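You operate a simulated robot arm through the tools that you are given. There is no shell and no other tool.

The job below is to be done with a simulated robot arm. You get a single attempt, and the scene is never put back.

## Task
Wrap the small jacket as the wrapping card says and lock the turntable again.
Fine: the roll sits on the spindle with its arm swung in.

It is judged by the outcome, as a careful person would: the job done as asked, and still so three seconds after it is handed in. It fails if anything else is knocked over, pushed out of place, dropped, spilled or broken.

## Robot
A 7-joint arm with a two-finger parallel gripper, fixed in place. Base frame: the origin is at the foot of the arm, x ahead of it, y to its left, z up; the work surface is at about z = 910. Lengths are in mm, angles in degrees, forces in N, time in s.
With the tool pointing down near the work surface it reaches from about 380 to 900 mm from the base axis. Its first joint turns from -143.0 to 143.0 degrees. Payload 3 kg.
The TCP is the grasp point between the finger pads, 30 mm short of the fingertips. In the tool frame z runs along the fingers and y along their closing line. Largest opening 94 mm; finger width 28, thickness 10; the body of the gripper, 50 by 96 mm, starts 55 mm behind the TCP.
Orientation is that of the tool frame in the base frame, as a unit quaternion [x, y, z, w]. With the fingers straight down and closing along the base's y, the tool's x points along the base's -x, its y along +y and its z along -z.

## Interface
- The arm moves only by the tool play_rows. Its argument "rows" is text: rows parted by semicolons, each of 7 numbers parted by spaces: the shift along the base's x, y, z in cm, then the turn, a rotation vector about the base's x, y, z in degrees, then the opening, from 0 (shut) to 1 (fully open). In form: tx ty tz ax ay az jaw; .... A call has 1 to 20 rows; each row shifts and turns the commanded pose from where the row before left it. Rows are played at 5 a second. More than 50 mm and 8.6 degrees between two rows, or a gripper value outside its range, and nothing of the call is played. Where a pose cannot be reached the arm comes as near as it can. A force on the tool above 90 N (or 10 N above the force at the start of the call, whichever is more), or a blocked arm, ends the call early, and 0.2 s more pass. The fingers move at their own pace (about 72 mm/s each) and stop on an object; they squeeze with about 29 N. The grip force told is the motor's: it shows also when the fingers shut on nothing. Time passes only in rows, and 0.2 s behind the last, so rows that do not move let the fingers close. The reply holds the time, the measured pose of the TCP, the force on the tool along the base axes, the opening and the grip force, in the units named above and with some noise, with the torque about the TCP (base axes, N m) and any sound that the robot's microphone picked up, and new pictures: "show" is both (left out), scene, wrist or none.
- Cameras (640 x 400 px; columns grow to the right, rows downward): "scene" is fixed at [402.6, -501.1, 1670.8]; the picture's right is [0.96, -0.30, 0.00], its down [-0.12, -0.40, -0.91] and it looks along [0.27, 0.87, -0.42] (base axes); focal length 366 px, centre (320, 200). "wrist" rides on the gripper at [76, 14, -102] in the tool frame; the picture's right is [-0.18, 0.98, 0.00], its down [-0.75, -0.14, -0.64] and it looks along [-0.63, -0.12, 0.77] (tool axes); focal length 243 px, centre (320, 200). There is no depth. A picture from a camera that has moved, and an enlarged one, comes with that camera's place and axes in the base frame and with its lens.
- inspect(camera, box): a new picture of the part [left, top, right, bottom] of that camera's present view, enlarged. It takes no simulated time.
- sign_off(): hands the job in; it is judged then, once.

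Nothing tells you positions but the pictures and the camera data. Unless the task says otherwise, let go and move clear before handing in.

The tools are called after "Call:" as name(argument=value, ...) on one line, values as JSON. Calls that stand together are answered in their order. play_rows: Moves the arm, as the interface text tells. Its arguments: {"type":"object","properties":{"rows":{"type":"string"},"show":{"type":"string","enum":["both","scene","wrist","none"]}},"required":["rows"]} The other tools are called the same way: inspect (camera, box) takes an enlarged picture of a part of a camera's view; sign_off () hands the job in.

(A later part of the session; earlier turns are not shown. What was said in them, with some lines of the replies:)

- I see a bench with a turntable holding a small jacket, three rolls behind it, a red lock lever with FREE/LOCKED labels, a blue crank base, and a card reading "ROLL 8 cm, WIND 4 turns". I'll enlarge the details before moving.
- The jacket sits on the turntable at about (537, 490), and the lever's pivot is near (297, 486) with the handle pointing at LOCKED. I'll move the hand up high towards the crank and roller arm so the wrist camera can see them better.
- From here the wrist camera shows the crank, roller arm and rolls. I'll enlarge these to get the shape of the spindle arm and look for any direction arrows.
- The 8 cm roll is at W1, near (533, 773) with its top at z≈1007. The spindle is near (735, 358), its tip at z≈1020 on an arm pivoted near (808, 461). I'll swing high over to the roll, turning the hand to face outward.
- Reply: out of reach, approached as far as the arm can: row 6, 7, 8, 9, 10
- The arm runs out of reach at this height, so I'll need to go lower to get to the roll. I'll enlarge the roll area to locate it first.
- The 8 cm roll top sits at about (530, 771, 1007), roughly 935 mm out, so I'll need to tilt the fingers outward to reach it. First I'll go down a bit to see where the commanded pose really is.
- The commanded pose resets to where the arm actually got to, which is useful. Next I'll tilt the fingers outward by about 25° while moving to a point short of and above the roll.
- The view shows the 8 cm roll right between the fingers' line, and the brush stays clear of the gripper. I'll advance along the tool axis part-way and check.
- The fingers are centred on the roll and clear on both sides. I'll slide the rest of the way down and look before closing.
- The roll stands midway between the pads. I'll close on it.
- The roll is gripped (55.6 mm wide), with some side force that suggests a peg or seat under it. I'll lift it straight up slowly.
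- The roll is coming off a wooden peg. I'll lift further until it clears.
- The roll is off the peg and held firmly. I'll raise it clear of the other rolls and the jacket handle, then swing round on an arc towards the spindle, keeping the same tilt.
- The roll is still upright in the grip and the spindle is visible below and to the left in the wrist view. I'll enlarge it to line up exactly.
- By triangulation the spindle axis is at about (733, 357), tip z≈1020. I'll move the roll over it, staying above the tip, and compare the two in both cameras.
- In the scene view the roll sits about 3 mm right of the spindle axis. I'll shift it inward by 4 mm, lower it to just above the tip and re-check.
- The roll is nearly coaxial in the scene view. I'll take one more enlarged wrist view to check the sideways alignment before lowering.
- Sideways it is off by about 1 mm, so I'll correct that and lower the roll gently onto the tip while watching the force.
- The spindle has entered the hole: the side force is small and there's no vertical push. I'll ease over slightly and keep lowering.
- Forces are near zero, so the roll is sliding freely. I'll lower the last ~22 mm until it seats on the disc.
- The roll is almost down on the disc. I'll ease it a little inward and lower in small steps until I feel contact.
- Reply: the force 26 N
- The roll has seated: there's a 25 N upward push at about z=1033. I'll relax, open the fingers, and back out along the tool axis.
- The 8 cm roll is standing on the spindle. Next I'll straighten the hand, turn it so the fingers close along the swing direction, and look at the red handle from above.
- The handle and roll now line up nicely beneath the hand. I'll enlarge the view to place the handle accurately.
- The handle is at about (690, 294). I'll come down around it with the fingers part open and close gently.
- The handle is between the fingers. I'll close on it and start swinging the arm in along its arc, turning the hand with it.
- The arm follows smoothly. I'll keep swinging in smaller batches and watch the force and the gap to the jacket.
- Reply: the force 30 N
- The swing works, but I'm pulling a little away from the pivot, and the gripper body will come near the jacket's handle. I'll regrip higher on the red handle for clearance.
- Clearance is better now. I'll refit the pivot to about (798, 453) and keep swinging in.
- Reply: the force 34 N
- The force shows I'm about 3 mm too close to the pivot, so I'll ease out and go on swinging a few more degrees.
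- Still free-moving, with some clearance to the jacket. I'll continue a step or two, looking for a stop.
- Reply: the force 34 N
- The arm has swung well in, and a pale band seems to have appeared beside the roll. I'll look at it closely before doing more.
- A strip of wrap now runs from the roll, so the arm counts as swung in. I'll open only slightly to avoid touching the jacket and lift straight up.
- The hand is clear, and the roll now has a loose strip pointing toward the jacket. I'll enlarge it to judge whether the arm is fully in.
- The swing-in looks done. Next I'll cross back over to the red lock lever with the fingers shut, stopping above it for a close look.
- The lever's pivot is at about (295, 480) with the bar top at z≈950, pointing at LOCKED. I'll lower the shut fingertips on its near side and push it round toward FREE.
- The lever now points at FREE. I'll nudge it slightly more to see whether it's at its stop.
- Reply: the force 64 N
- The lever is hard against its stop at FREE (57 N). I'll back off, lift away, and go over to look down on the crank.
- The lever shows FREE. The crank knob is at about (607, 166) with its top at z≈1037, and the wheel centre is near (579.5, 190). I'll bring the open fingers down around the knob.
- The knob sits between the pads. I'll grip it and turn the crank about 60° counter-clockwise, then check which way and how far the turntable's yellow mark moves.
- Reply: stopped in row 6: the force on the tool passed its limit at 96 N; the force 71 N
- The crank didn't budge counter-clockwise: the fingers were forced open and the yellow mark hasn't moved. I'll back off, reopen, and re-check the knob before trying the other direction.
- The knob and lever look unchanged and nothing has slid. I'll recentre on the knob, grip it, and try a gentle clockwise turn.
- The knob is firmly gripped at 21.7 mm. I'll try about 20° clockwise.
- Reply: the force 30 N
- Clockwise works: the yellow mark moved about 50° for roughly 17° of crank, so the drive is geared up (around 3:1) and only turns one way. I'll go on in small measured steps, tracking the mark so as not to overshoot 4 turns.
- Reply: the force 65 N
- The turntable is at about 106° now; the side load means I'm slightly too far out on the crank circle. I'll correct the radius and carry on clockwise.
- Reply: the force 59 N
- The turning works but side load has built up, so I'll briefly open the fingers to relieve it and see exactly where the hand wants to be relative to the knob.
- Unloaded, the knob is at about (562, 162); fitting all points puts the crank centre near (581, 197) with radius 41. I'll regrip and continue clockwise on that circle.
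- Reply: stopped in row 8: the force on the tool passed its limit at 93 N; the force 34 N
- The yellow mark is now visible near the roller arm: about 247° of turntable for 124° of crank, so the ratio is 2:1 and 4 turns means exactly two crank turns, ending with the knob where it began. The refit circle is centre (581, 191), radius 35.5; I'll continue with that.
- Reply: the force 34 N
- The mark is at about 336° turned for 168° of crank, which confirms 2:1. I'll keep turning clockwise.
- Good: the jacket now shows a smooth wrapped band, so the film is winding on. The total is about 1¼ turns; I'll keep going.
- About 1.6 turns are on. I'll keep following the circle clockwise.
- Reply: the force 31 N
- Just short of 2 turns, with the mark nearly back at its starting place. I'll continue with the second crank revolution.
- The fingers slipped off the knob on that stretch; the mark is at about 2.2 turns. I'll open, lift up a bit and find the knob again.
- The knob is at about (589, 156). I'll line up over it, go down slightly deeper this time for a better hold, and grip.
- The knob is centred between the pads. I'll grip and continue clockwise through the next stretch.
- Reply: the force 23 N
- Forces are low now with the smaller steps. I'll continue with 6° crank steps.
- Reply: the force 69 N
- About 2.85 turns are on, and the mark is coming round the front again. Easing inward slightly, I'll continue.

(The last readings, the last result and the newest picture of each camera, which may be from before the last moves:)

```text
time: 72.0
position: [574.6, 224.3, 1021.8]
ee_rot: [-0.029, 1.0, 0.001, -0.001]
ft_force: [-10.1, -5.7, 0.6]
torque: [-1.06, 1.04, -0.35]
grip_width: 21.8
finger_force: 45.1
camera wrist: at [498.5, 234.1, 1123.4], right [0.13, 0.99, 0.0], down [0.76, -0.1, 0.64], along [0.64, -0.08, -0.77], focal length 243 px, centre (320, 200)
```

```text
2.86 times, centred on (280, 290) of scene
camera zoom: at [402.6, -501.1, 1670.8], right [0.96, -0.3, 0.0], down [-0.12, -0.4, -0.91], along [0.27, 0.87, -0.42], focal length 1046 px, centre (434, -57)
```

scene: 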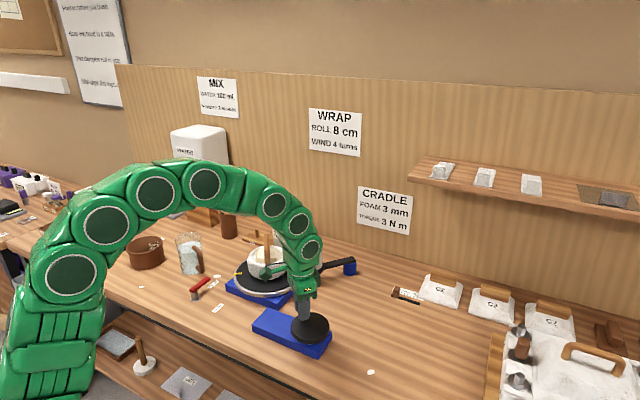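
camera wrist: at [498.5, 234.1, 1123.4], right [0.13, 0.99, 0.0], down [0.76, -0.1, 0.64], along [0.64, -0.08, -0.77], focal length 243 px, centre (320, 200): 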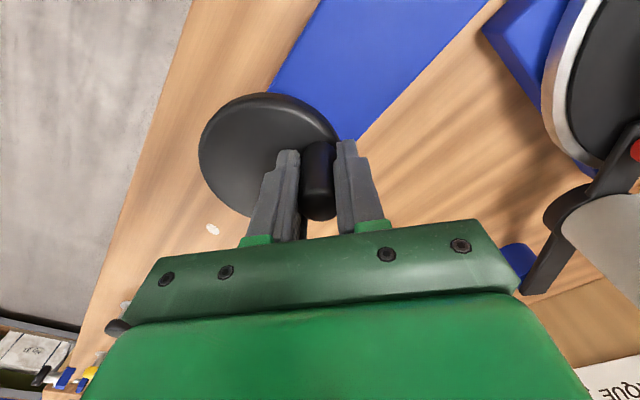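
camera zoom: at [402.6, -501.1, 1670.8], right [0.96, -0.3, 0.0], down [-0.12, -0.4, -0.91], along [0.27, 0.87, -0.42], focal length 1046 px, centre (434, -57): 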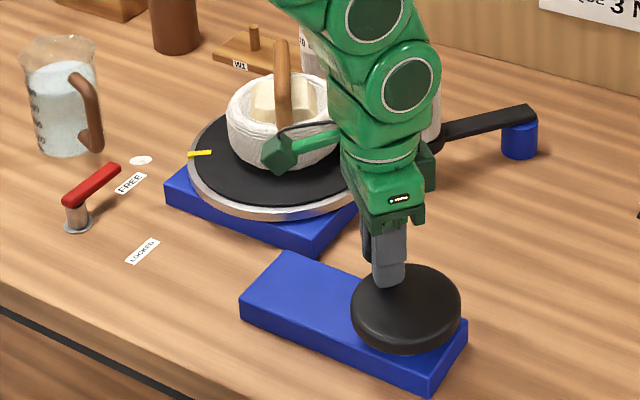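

A bit over 3 turns now. I'll continue to roughly 3.6 turns and then check carefully.

Call:
play_rows(rows="0.37 0.06 0 0 0 0 0.05;0.37 0.02 0 0 0 0 0.05;0.37 -0.02 0 0 0 0 0.05;0.37 -0.06 0 0 0 0 0.05;0.36 -0.09 0 0 0 0 0.05;0.34 -0.14 0 0 0 0 0.05;0.34 -0.17 0 0 0 0 0.05;0.31 -0.2 0 0 0 0 0.05;0.29 -0.23 0 0 0 0 0.05;0.26 -0.26 0 0 0 0 0.05;0.23 -0.29 0 0 0 0 0.05;0.2 -0.31 0 0 0 0 0.05;0 0 0 0 0 0 0.05")

Call:
inspect(camera="scene", box=[190, 220, 370, 360])

```text
time: 73.8
position: [604.8, 223.8, 1021.9]
ee_rot: [-0.029, 1.0, 0.005, 0.0]
ft_force: [10.8, 14.7, -6.6]
torque: [-2.05, 0.43, 0.05]
grip_width: 22.0
finger_force: 45.2
stopped in row 9: the force on the tool passed its limit at 93 N (the readings are from after the stop); the commanded pose is now the measured one
camera wrist: at [528.0, 232.0, 1123.3], right [0.13, 0.99, 0.01], down [0.76, -0.1, 0.64], along [0.64, -0.07, -0.77], focal length 243 px, centre (320, 200)
```

scene: 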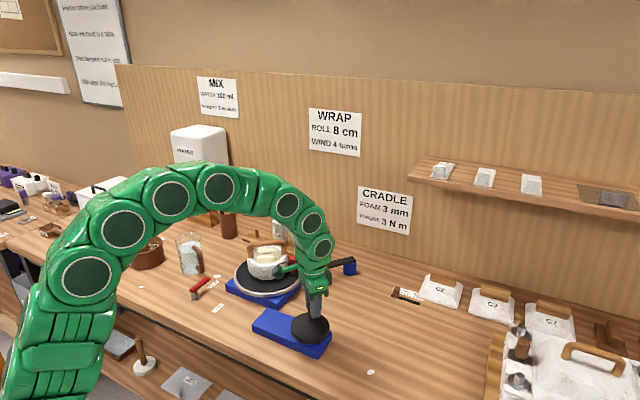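
wrist: 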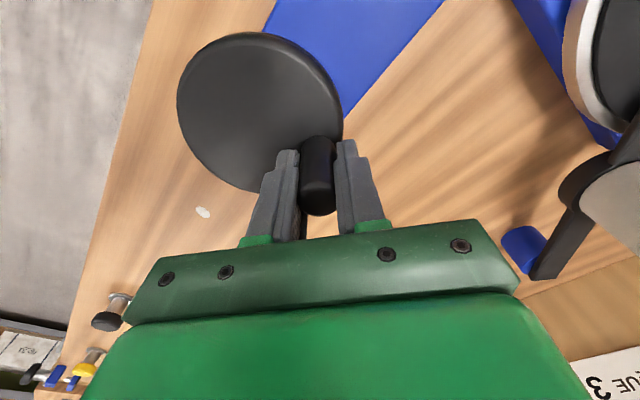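

```text
2.86 times, centred on (280, 290) of scene
camera zoom: at [402.6, -501.1, 1670.8], right [0.96, -0.3, 0.0], down [-0.12, -0.4, -0.91], along [0.27, 0.87, -0.42], focal length 1046 px, centre (434, -57)
```

zoom: 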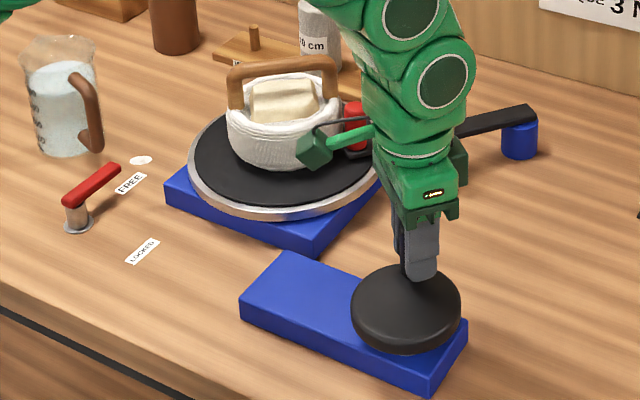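

The fingers had drifted ahead of the knob in the pads, and the load limit tripped safely. I'll reopen, recentre on the knob at about (599, 223), and continue in small steps.

Call:
play_rows(rows="0 0 0 0 0 0 0.4;-0.3 -0.05 0 -0.57 0 0 0.4;-0.25 -0.05 0 0 0 0 0.4;0 0 0 0 0 0 0.05;0 0 0 0 0 0 0.05;0.28 -0.24 0 0 0 0 0.05;0.29 -0.23 0 0 0 0 0.05;0.26 -0.26 0 0 0 0 0.05;0.23 -0.29 0 0 0 0 0.05;0.2 -0.31 0 0 0 0 0.05;0.17 -0.34 0 0 0 0 0.05;0 0 0 0 0 0 0.05")

Call:
inspect(camera="scene", box=[190, 220, 370, 360])

```text
time: 76.4
position: [616.5, 203.8, 1020.8]
ee_rot: [-0.029, 1.0, -0.002, 0.001]
ft_force: [42.5, 9.7, -1.0]
torque: [0.31, -0.19, 0.22]
grip_width: 23.5
finger_force: 45.7
camera wrist: at [538.0, 213.8, 1122.8], right [0.13, 0.99, 0.0], down [0.76, -0.1, 0.64], along [0.64, -0.08, -0.77], focal length 243 px, centre (320, 200)
```

scene: 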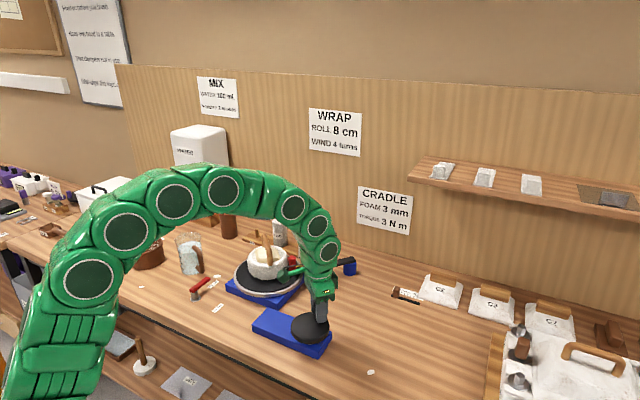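
wrist: 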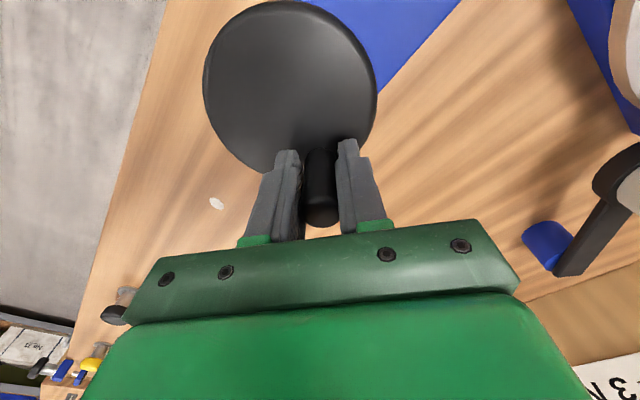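

```text
2.86 times, centred on (280, 290) of scene
camera zoom: at [402.6, -501.1, 1670.8], right [0.96, -0.3, 0.0], down [-0.12, -0.4, -0.91], along [0.27, 0.87, -0.42], focal length 1046 px, centre (434, -57)
```

zoom: 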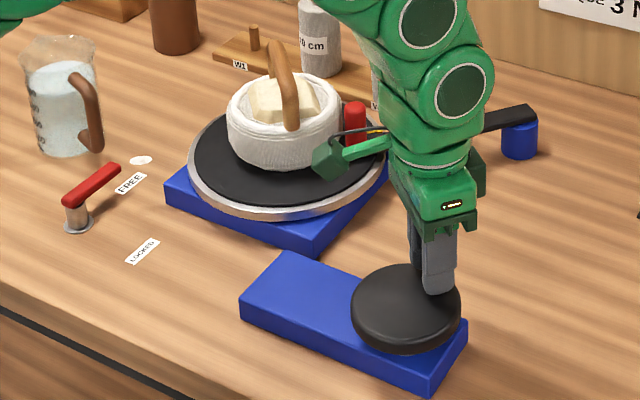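

About 3.6 turns, forces fine. I'll go on to near the end and then fine-tune against the mark's starting position.

Call:
play_rows(rows="0.06 -0.36 0 0 0 0 0.05;0.02 -0.37 0 0 0 0 0.05;-0.02 -0.37 0 0 0 0 0.05;-0.06 -0.37 0 0 0 0 0.05;-0.09 -0.36 0 0 0 0 0.05;-0.13 -0.35 0 0 0 0 0.05;-0.17 -0.34 0 0 0 0 0.05;0 0 0 0 0 0 0.05")

Call:
inspect(camera="scene", box=[190, 220, 370, 360])

```text
time: 78.2
position: [605.3, 181.5, 1021.2]
ee_rot: [-0.029, 1.0, -0.001, -0.004]
ft_force: [-33.3, 9.2, -6.5]
torque: [0.06, 0.81, 0.11]
grip_width: 24.6
finger_force: 44.4
camera wrist: at [529.9, 190.3, 1122.5], right [0.13, 0.99, 0.0], down [0.77, -0.09, 0.64], along [0.63, -0.08, -0.77], focal length 243 px, centre (320, 200)
```

scene: 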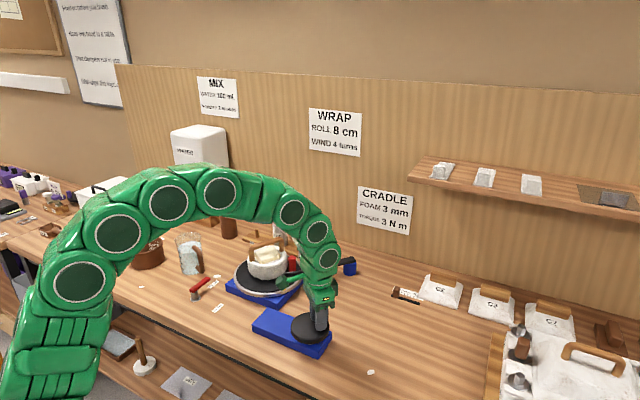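
wrist: 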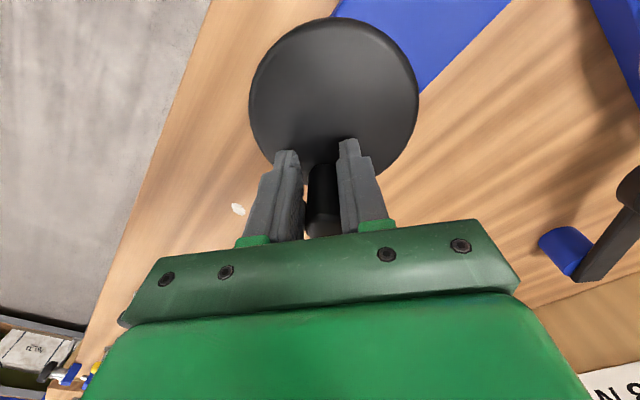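

```text
2.86 times, centred on (280, 290) of scene
camera zoom: at [402.6, -501.1, 1670.8], right [0.96, -0.3, 0.0], down [-0.12, -0.4, -0.91], along [0.27, 0.87, -0.42], focal length 1046 px, centre (434, -57)
```

zoom: 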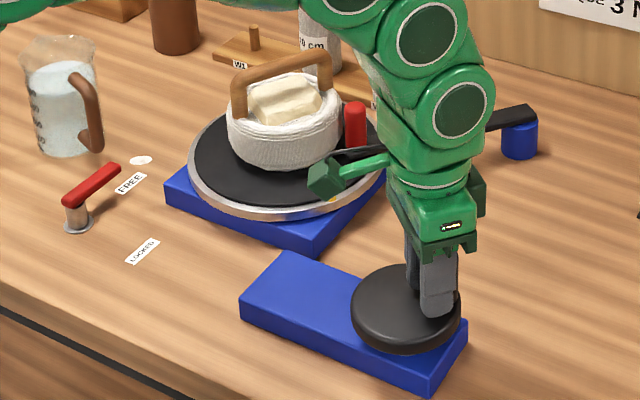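

About 3.8 turns are on. The knob has again drifted to the pads' edge, so I'll recentre before the last 34° or so of crank.

Call:
play_rows(rows="0 0 0 0 0 0 0.4;0 0 0 0 0 0 0.45;0 0 0 0 0 0 0.45", show="wrist")

Call:
inspect(camera="wrist", box=[240, 60, 460, 250])

Call:
inspect(camera="scene", box=[230, 255, 310, 315])

```text
time: 79.0
position: [608.5, 180.7, 1022.8]
ee_rot: [-0.03, 1.0, -0.001, 0.001]
ft_force: [0.0, -0.4, -1.1]
torque: [0.03, 0.0, 0.03]
grip_width: 42.7
finger_force: 0.0
camera wrist: at [532.1, 189.8, 1123.3], right [0.13, 0.99, 0.0], down [0.76, -0.1, 0.64], along [0.64, -0.08, -0.77], focal length 243 px, centre (320, 200)
```

wrist: 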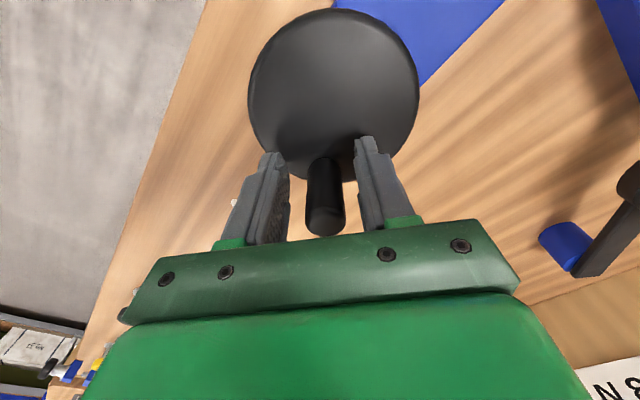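

```text
2.11 times, centred on (350, 155) of wrist
camera zoom: at [532.1, 189.8, 1123.3], right [0.13, 0.99, 0.0], down [0.76, -0.1, 0.64], along [0.64, -0.08, -0.77], focal length 511 px, centre (257, 295)
```

zoom: 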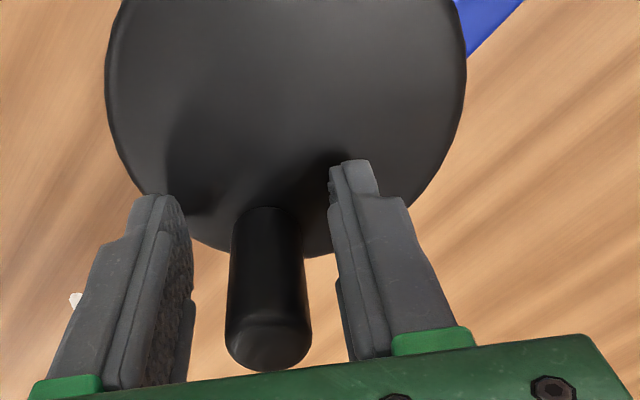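

```text
6.67 times, centred on (270, 285) of scene
camera zoom: at [402.6, -501.1, 1670.8], right [0.96, -0.3, 0.0], down [-0.12, -0.4, -0.91], along [0.27, 0.87, -0.42], focal length 2441 px, centre (653, -367)
```

zoom: 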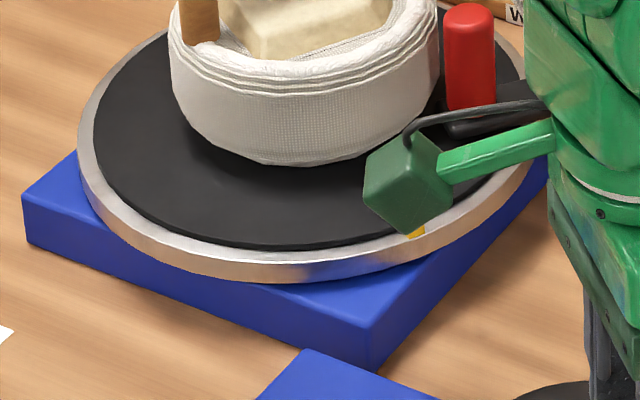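

The wrap is clearly visible on the jacket. The knob is at about (616, 182); I'll recentre, grip, and advance about 24° of crank, stopping short to measure.

Call:
play_rows(rows="0.4 0.08 0 0 0 0 0.45;0.32 0.05 0 0 0 0 0.45;0 0 0 0 0 0 0.05;0 0 0 0 0 0 0.05;-0.11 -0.36 0 0 0 0 0.05;-0.15 -0.35 0 0 0 0 0.05;-0.18 -0.33 0 0 0 0 0.05;-0.15 -0.22 0 0 0 0 0.05;0 0 0 0 0 0 0.05")

Call:
inspect(camera="scene", box=[190, 220, 370, 360])

Call:
inspect(camera="scene", box=[230, 255, 310, 315])

```text
time: 81.0
position: [611.1, 169.4, 1021.8]
ee_rot: [-0.03, 1.0, -0.001, 0.0]
ft_force: [23.9, -4.0, 6.3]
torque: [0.66, -0.54, -0.35]
grip_width: 21.6
finger_force: 45.4
camera wrist: at [534.5, 177.9, 1124.4], right [0.13, 0.99, 0.0], down [0.76, -0.1, 0.64], along [0.64, -0.08, -0.77], focal length 243 px, centre (320, 200)
```

scene: 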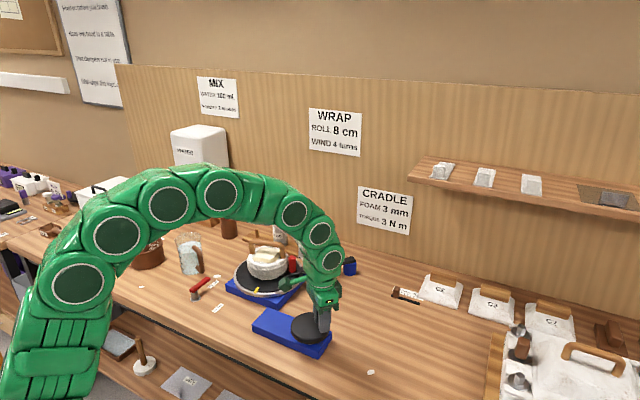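
wrist: 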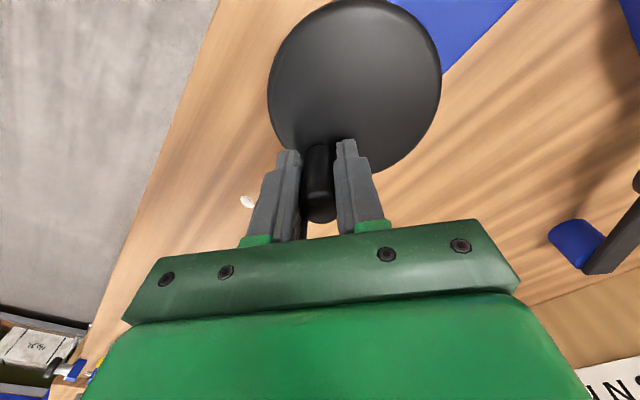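

```text
2.86 times, centred on (280, 290) of scene
camera zoom: at [402.6, -501.1, 1670.8], right [0.96, -0.3, 0.0], down [-0.12, -0.4, -0.91], along [0.27, 0.87, -0.42], focal length 1046 px, centre (434, -57)
```

zoom: 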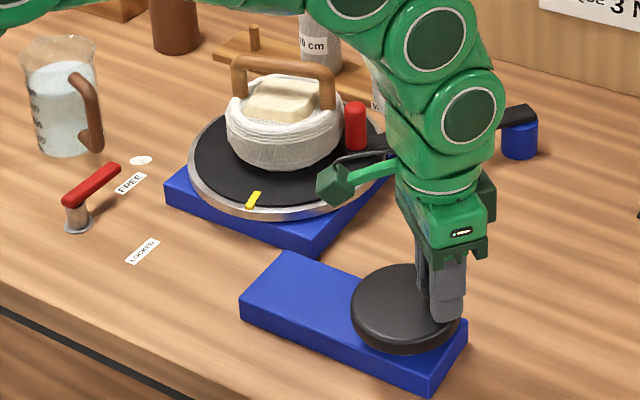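

```text
6.67 times, centred on (270, 285) of scene
camera zoom: at [402.6, -501.1, 1670.8], right [0.96, -0.3, 0.0], down [-0.12, -0.4, -0.91], along [0.27, 0.87, -0.42], focal length 2441 px, centre (653, -367)
```

zoom: 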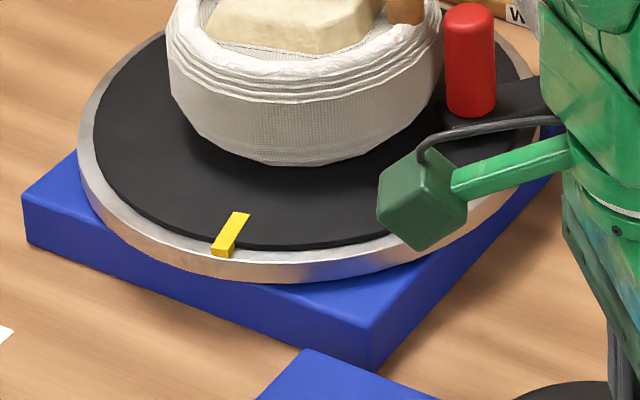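

The mark is about 15° of turntable short of its starting place. I'll advance the last 7° or so of crank.

Call:
play_rows(rows="-0.14 -0.18 0 0 0 0 0.05;-0.13 -0.17 0 0 0 0 0.05;0 0 0 0 0 0 0.05", show="none")

Call:
inspect(camera="scene", box=[190, 220, 370, 360])

Call:
inspect(camera="scene", box=[230, 255, 310, 315])

```text
time: 81.8
position: [608.0, 165.2, 1023.4]
ee_rot: [-0.03, 1.0, -0.001, 0.0]
ft_force: [13.1, -4.9, 12.7]
torque: [0.99, -0.53, -0.2]
grip_width: 21.7
finger_force: 44.9
```

```text
2.86 times, centred on (280, 290) of scene
camera zoom: at [402.6, -501.1, 1670.8], right [0.96, -0.3, 0.0], down [-0.12, -0.4, -0.91], along [0.27, 0.87, -0.42], focal length 1046 px, centre (434, -57)
```

zoom: 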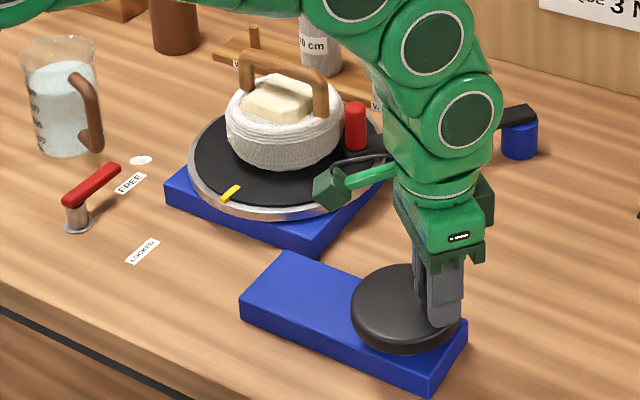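

```text
6.67 times, centred on (270, 285) of scene
camera zoom: at [402.6, -501.1, 1670.8], right [0.96, -0.3, 0.0], down [-0.12, -0.4, -0.91], along [0.27, 0.87, -0.42], focal length 2441 px, centre (653, -367)
```

zoom: 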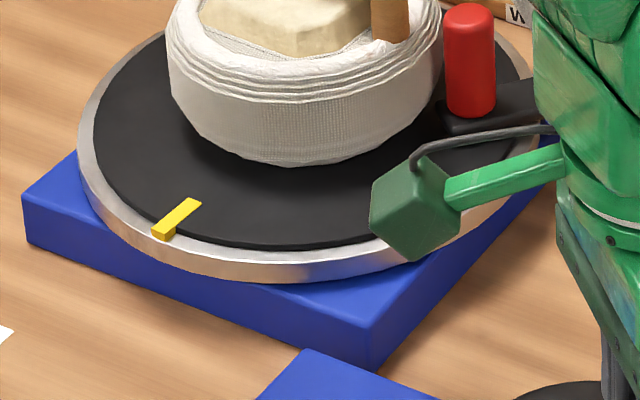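

The mark is back exactly at its starting position after the fourth turn. I'll release the knob, lift clear, and cross to the lock lever with the hand turned 45° so the gripper stays clear of the jug.

Call:
play_rows(rows="0 0 0 0 0 0 0.3;0 0 0 0 0 0 0.5;0 0 0 0 0 0 0.5;0 0 3 0 0 0 0.5;0 0 4 0 0 0 0.5;0 0 2 0 0 0 0.5;-2.92 3.36 0 0 0 6.9 0.5;-2.92 3.36 0 0 0 6.9 0.5;-2.92 3.36 0 0 0 6.9 0.5;-2.92 3.36 0 0 0 6.9 0.5;-2.92 3.36 0 0 0 6.9 0.5;-2.92 3.36 0 0 0 6.9 0.5;-2.92 3.36 0 0 0 0 0.5;-2.92 3.36 0 0 0 0 0.45;-2.92 3.36 0 0 0 0 0.45;-2.92 3.36 0 0 0 0 0.45;0 0 0 0 0 0 0.45")

Call:
inspect(camera="wrist", box=[200, 0, 480, 240])

Call:
inspect(camera="scene", box=[160, 200, 380, 360])

```text
time: 85.4
position: [315.4, 501.3, 1111.4]
ee_rot: [-0.381, 0.925, 0.0, 0.002]
ft_force: [0.1, 0.0, 0.3]
torque: [0.0, -0.01, -0.05]
grip_width: 42.1
finger_force: 0.0
camera wrist: at [251.3, 457.2, 1212.7], right [-0.56, 0.83, 0.0], down [0.63, 0.43, 0.64], along [0.53, 0.36, -0.76], focal length 243 px, centre (320, 200)
```

scene: 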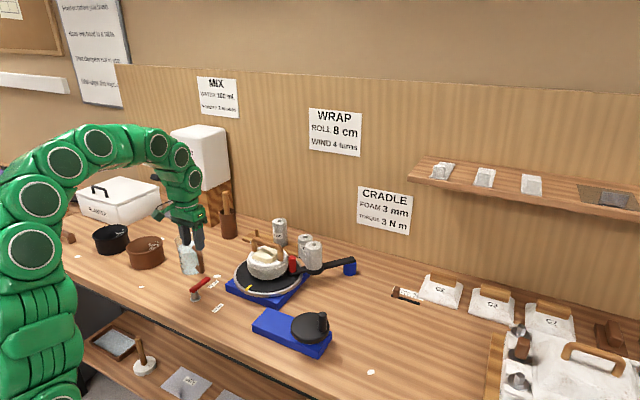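
wrist: 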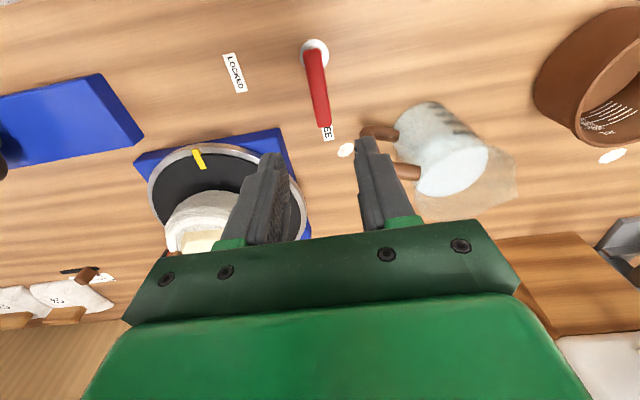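

```text
1.67 times, centred on (340, 120) of wrist
camera zoom: at [251.3, 457.2, 1212.7], right [-0.56, 0.83, 0.0], down [0.63, 0.43, 0.64], along [0.53, 0.36, -0.76], focal length 404 px, centre (287, 333)
```

zoom: 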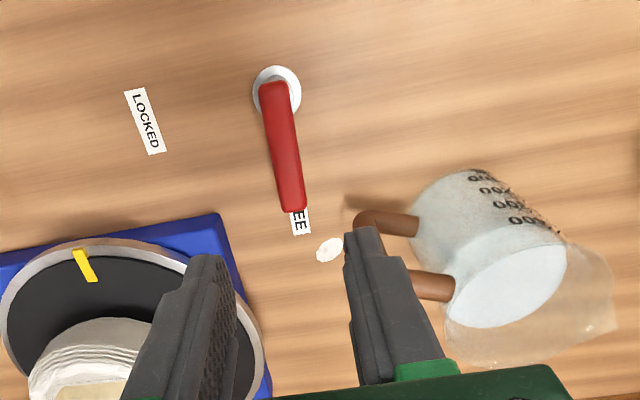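

```text
2.50 times, centred on (270, 280) of scene
camera zoom: at [402.6, -501.1, 1670.8], right [0.96, -0.3, 0.0], down [-0.12, -0.4, -0.91], along [0.27, 0.87, -0.42], focal length 915 px, centre (445, 0)
```

zoom: 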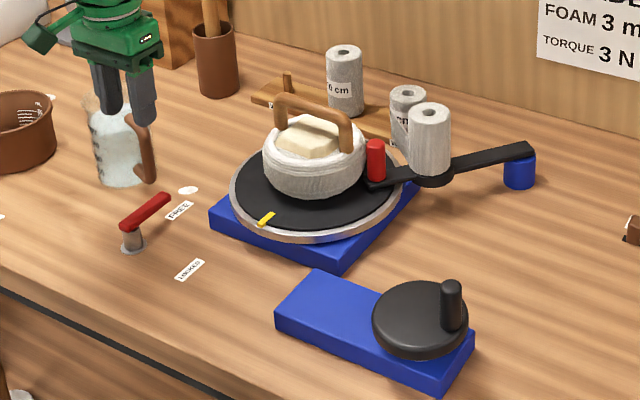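

Everything is in place: roll on its spindle, arm in, mark back at the start. The lever points at FREE right under the hand; I'll come down straddling it near the pivot, clear of the jug handle.

Call:
play_rows(rows="-0.2 -0.36 -3 0 0 0 0.45;0 0 -3 0 0 0 0.45;0 0 -3 0 0 0 0.45;0 0 -3 0 0 0 0.45;0 0 -3.2 0 0 0 0.45;0 0 0 0 0 0 0.45")

```text
time: 86.8
position: [315.0, 499.0, 961.0]
ee_rot: [-0.381, 0.925, 0.0, 0.001]
ft_force: [-0.1, 0.3, 0.2]
torque: [-0.03, -0.01, 0.02]
grip_width: 42.4
finger_force: 0.0
camera wrist: at [250.7, 454.7, 1061.6], right [-0.56, 0.83, 0.0], down [0.63, 0.43, 0.64], along [0.53, 0.36, -0.77], focal length 243 px, centre (320, 200)
```

scene: 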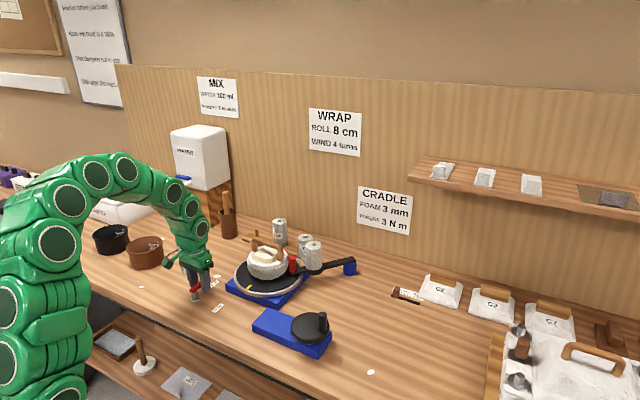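
wrist: 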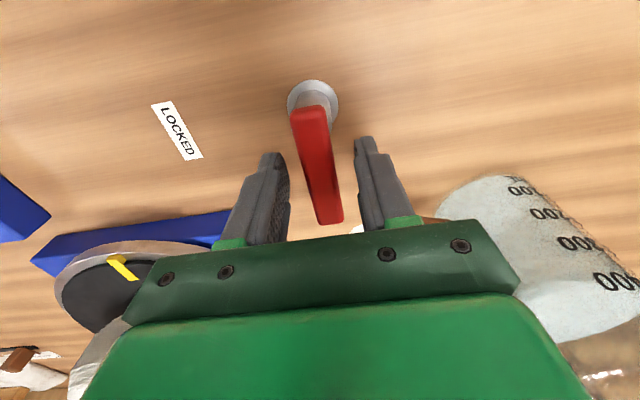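

The lever is centred between the fingers. I'll grip it and swing it back toward LOCKED about its pivot, turning the hand with it.

Call:
play_rows(rows="0 0 0 0 0 0 0.1;0 0 0 0 0 0 0.1;0 0 0 0 0 0 0.1;0.27 -0.33 0 0 0 -8.2 0.1;0.22 -0.36 0 0 0 -8.2 0.1;0.17 -0.39 0 0 0 -8.2 0.1;0.11 -0.41 0 0 0 -8.2 0.1;0.05 -0.43 0 0 0 -8.2 0.1;-0.01 -0.42 0 0 0 -8.2 0.1;-0.08 -0.42 0 0 0 -8.2 0.1;-0.13 -0.4 0 0 0 -8.2 0.1;-0.18 -0.38 0 0 0 -8.2 0.1;0 0 0 0 0 0 0.1")

```text
time: 89.6
position: [319.0, 462.5, 961.1]
ee_rot: [0.252, 0.968, 0.0, 0.001]
ft_force: [4.3, 51.4, 12.4]
torque: [0.64, -0.23, -1.23]
grip_width: 22.5
finger_force: 45.1
camera wrist: at [259.1, 512.1, 1062.3], right [0.64, 0.77, 0.0], down [0.59, -0.49, 0.64], along [0.49, -0.41, -0.77], focal length 243 px, centre (320, 200)
```

scene: 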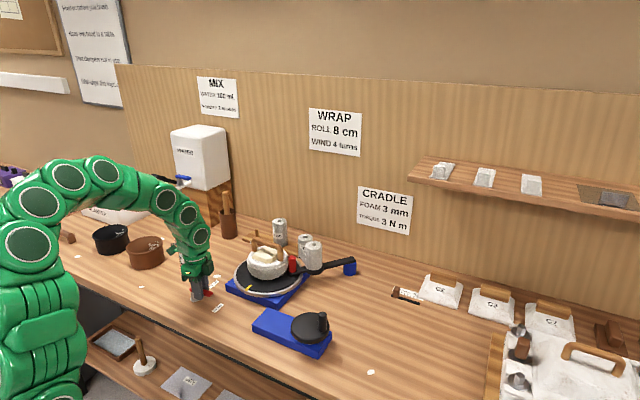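
wrist: 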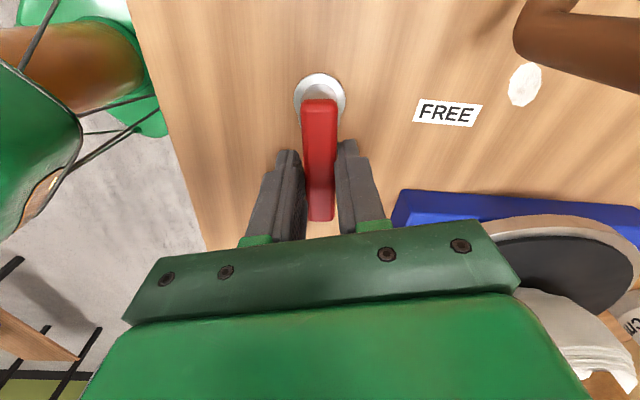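

The lever is about two thirds back. I'll finish the swing to LOCKED in small steps, watching for its stop.

Call:
play_rows(rows="-0.12 -0.15 0 0 0 -4.1 0.1;-0.13 -0.15 0 0 0 -4.1 0.1;-0.15 -0.14 0 0 0 -4.1 0.1;-0.16 -0.14 0 0 0 -4.1 0.1;0 0 0 0 0 0 0.1")

Call:
inspect(camera="wrist", box=[200, 40, 480, 250])

```text
time: 90.8
position: [312.7, 456.1, 958.9]
ee_rot: [0.386, 0.922, -0.003, 0.0]
ft_force: [19.7, 28.4, -8.8]
torque: [0.24, -0.57, -0.39]
grip_width: 29.9
finger_force: 17.6
camera wrist: at [269.7, 520.4, 1060.9], right [0.83, 0.56, 0.0], down [0.43, -0.63, 0.64], along [0.36, -0.54, -0.76], focal length 243 px, centre (320, 200)
```

scene: 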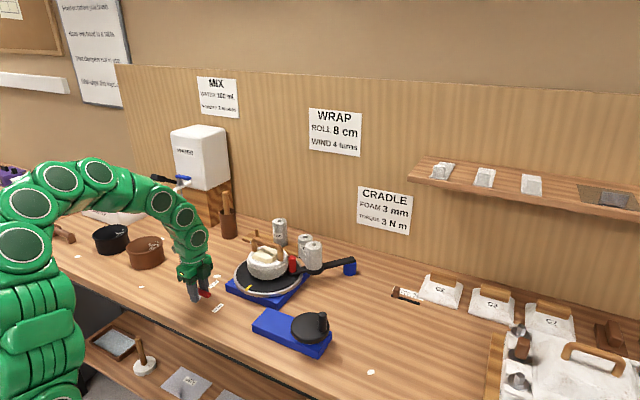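
wrist: 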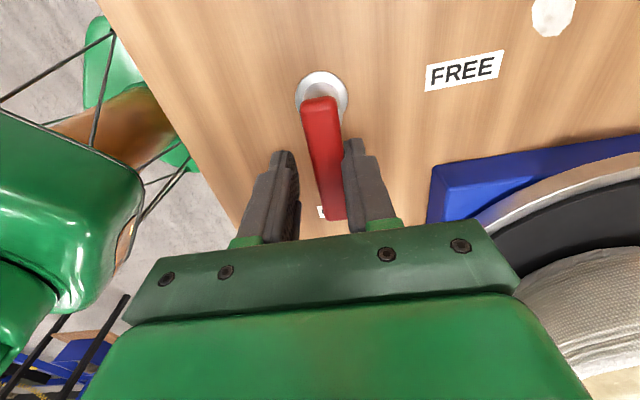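

```text
1.90 times, centred on (340, 145) of wrist
camera zoom: at [269.7, 520.4, 1060.9], right [0.83, 0.56, 0.0], down [0.43, -0.63, 0.64], along [0.36, -0.54, -0.76], focal length 462 px, centre (282, 305)
```

zoom: 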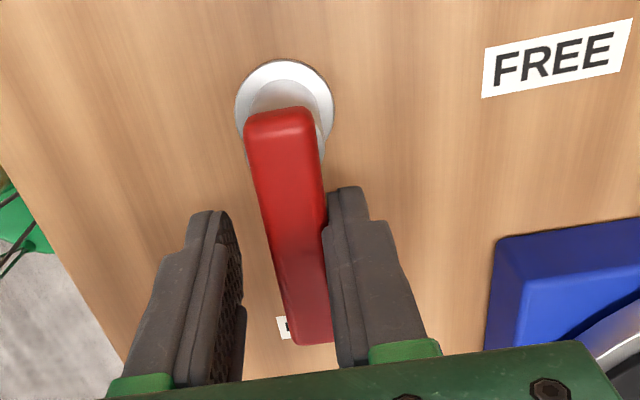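

The lever is against its stop in the LOCKED direction, since the fingers were forced slightly open. I'll let go, rise straight up, and verify.

Call:
play_rows(rows="0 0 0 0 0 0 0.4;0 0 0 0 0 0 0.5;0 0 0 0 0 0 0.5;0 0 3 0 0 0 0.5;0 0 4 0 0 0 0.5;0 0 4.5 0 0 0 0.5;-1 -3 3 0 0 5 0.5;0 -3 0 0 0 8 0.5;0 -3 0 0 0 8 0.5;0 0 0 0 0 8 0.5;0 0 0 0 0 8 0.5;0 0 0 0 0 0 0.5")

Call:
inspect(camera="scene", box=[180, 200, 380, 325])

Call:
inspect(camera="scene", box=[170, 260, 260, 330])

```text
time: 93.4
position: [305.1, 366.6, 1107.0]
ee_rot: [0.073, 0.997, 0.002, 0.002]
ft_force: [0.3, 0.0, 0.4]
torque: [-0.02, 0.01, -0.01]
grip_width: 47.0
finger_force: 0.0
camera wrist: at [229.6, 391.7, 1208.0], right [0.33, 0.95, 0.0], down [0.72, -0.25, 0.64], along [0.61, -0.21, -0.77], focal length 243 px, centre (320, 200)
```

scene: 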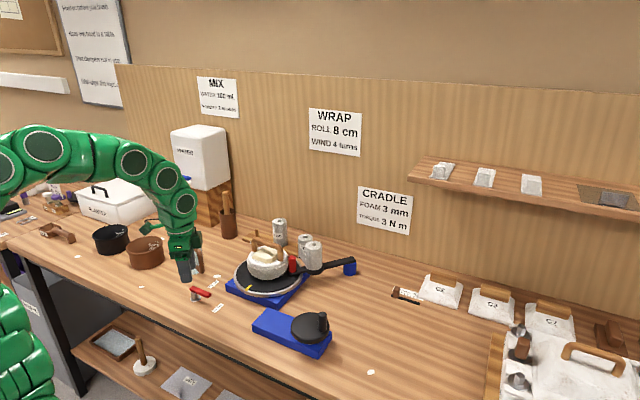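
wrist: 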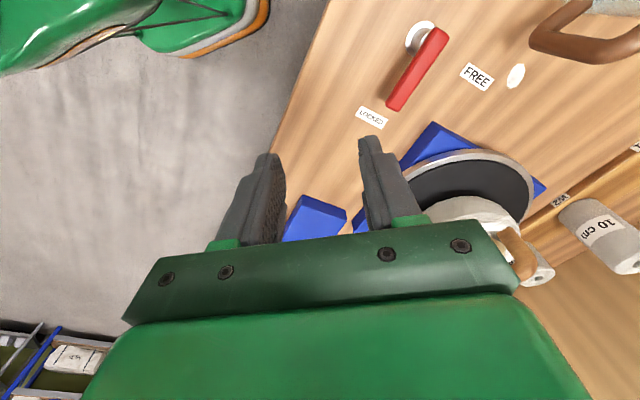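

```text
3.20 times, centred on (280, 262) of scene
camera zoom: at [402.6, -501.1, 1670.8], right [0.96, -0.3, 0.0], down [-0.12, -0.4, -0.91], along [0.27, 0.87, -0.42], focal length 1172 px, centre (448, 0)
```

zoom: 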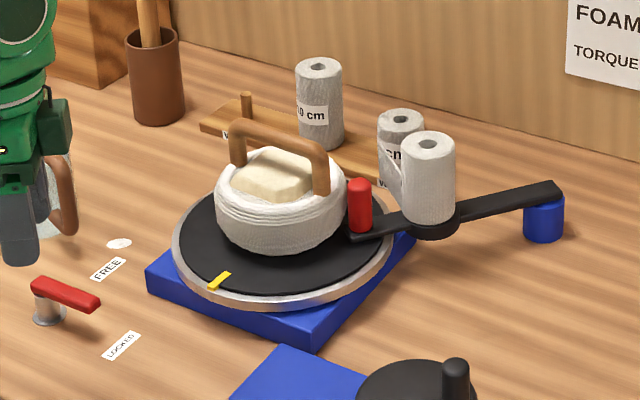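

```text
5.71 times, centred on (215, 295) of scene
camera zoom: at [402.6, -501.1, 1670.8], right [0.96, -0.3, 0.0], down [-0.12, -0.4, -0.91], along [0.27, 0.87, -0.42], focal length 2092 px, centre (920, -343)
```

zoom: 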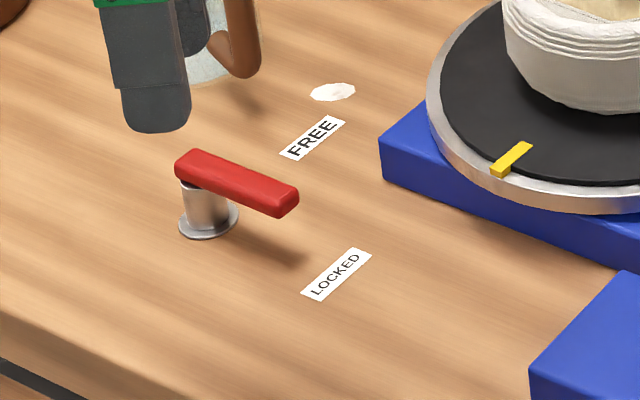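

The lever is back exactly on LOCKED and the mark is back at its starting place after four turns. The wrapped jacket, the roll on its spindle with the arm in, and everything else are undisturbed, and the hand is clear and empty, so I'll hand the job in.

Call:
sign_off()

```text
The job is handed in.
```

The small jacket is wrapped as the card says, with the 8 cm roll and 4 turns, and the turntable is locked again. I have handed the job in but have not seen the verdict.

- **Roll:** the 8 cm roll came off peg W1 and is on the spindle with its arm swung in. I found no hard stop for the arm. I stopped when a strip of wrap appeared beside the roll, just before the red handle would have reached the jacket. The wrap wound on from there.
- **Winding:** the crank only turns clockwise and drives the turntable two to one. Two crank turns brought the yellow mark back to its starting place after four turns, within a few degrees.
- **Lock:** the red lever is against its stop at LOCKED, in the same position as at the start.
- **Mishaps:** I first tried the crank the wrong way, and the fingers were forced open. They also slipped off the knob once partway through. Neither moved the base or changed the turn count.

In the last pictures nothing else was knocked or moved, and the hand is empty and clear.
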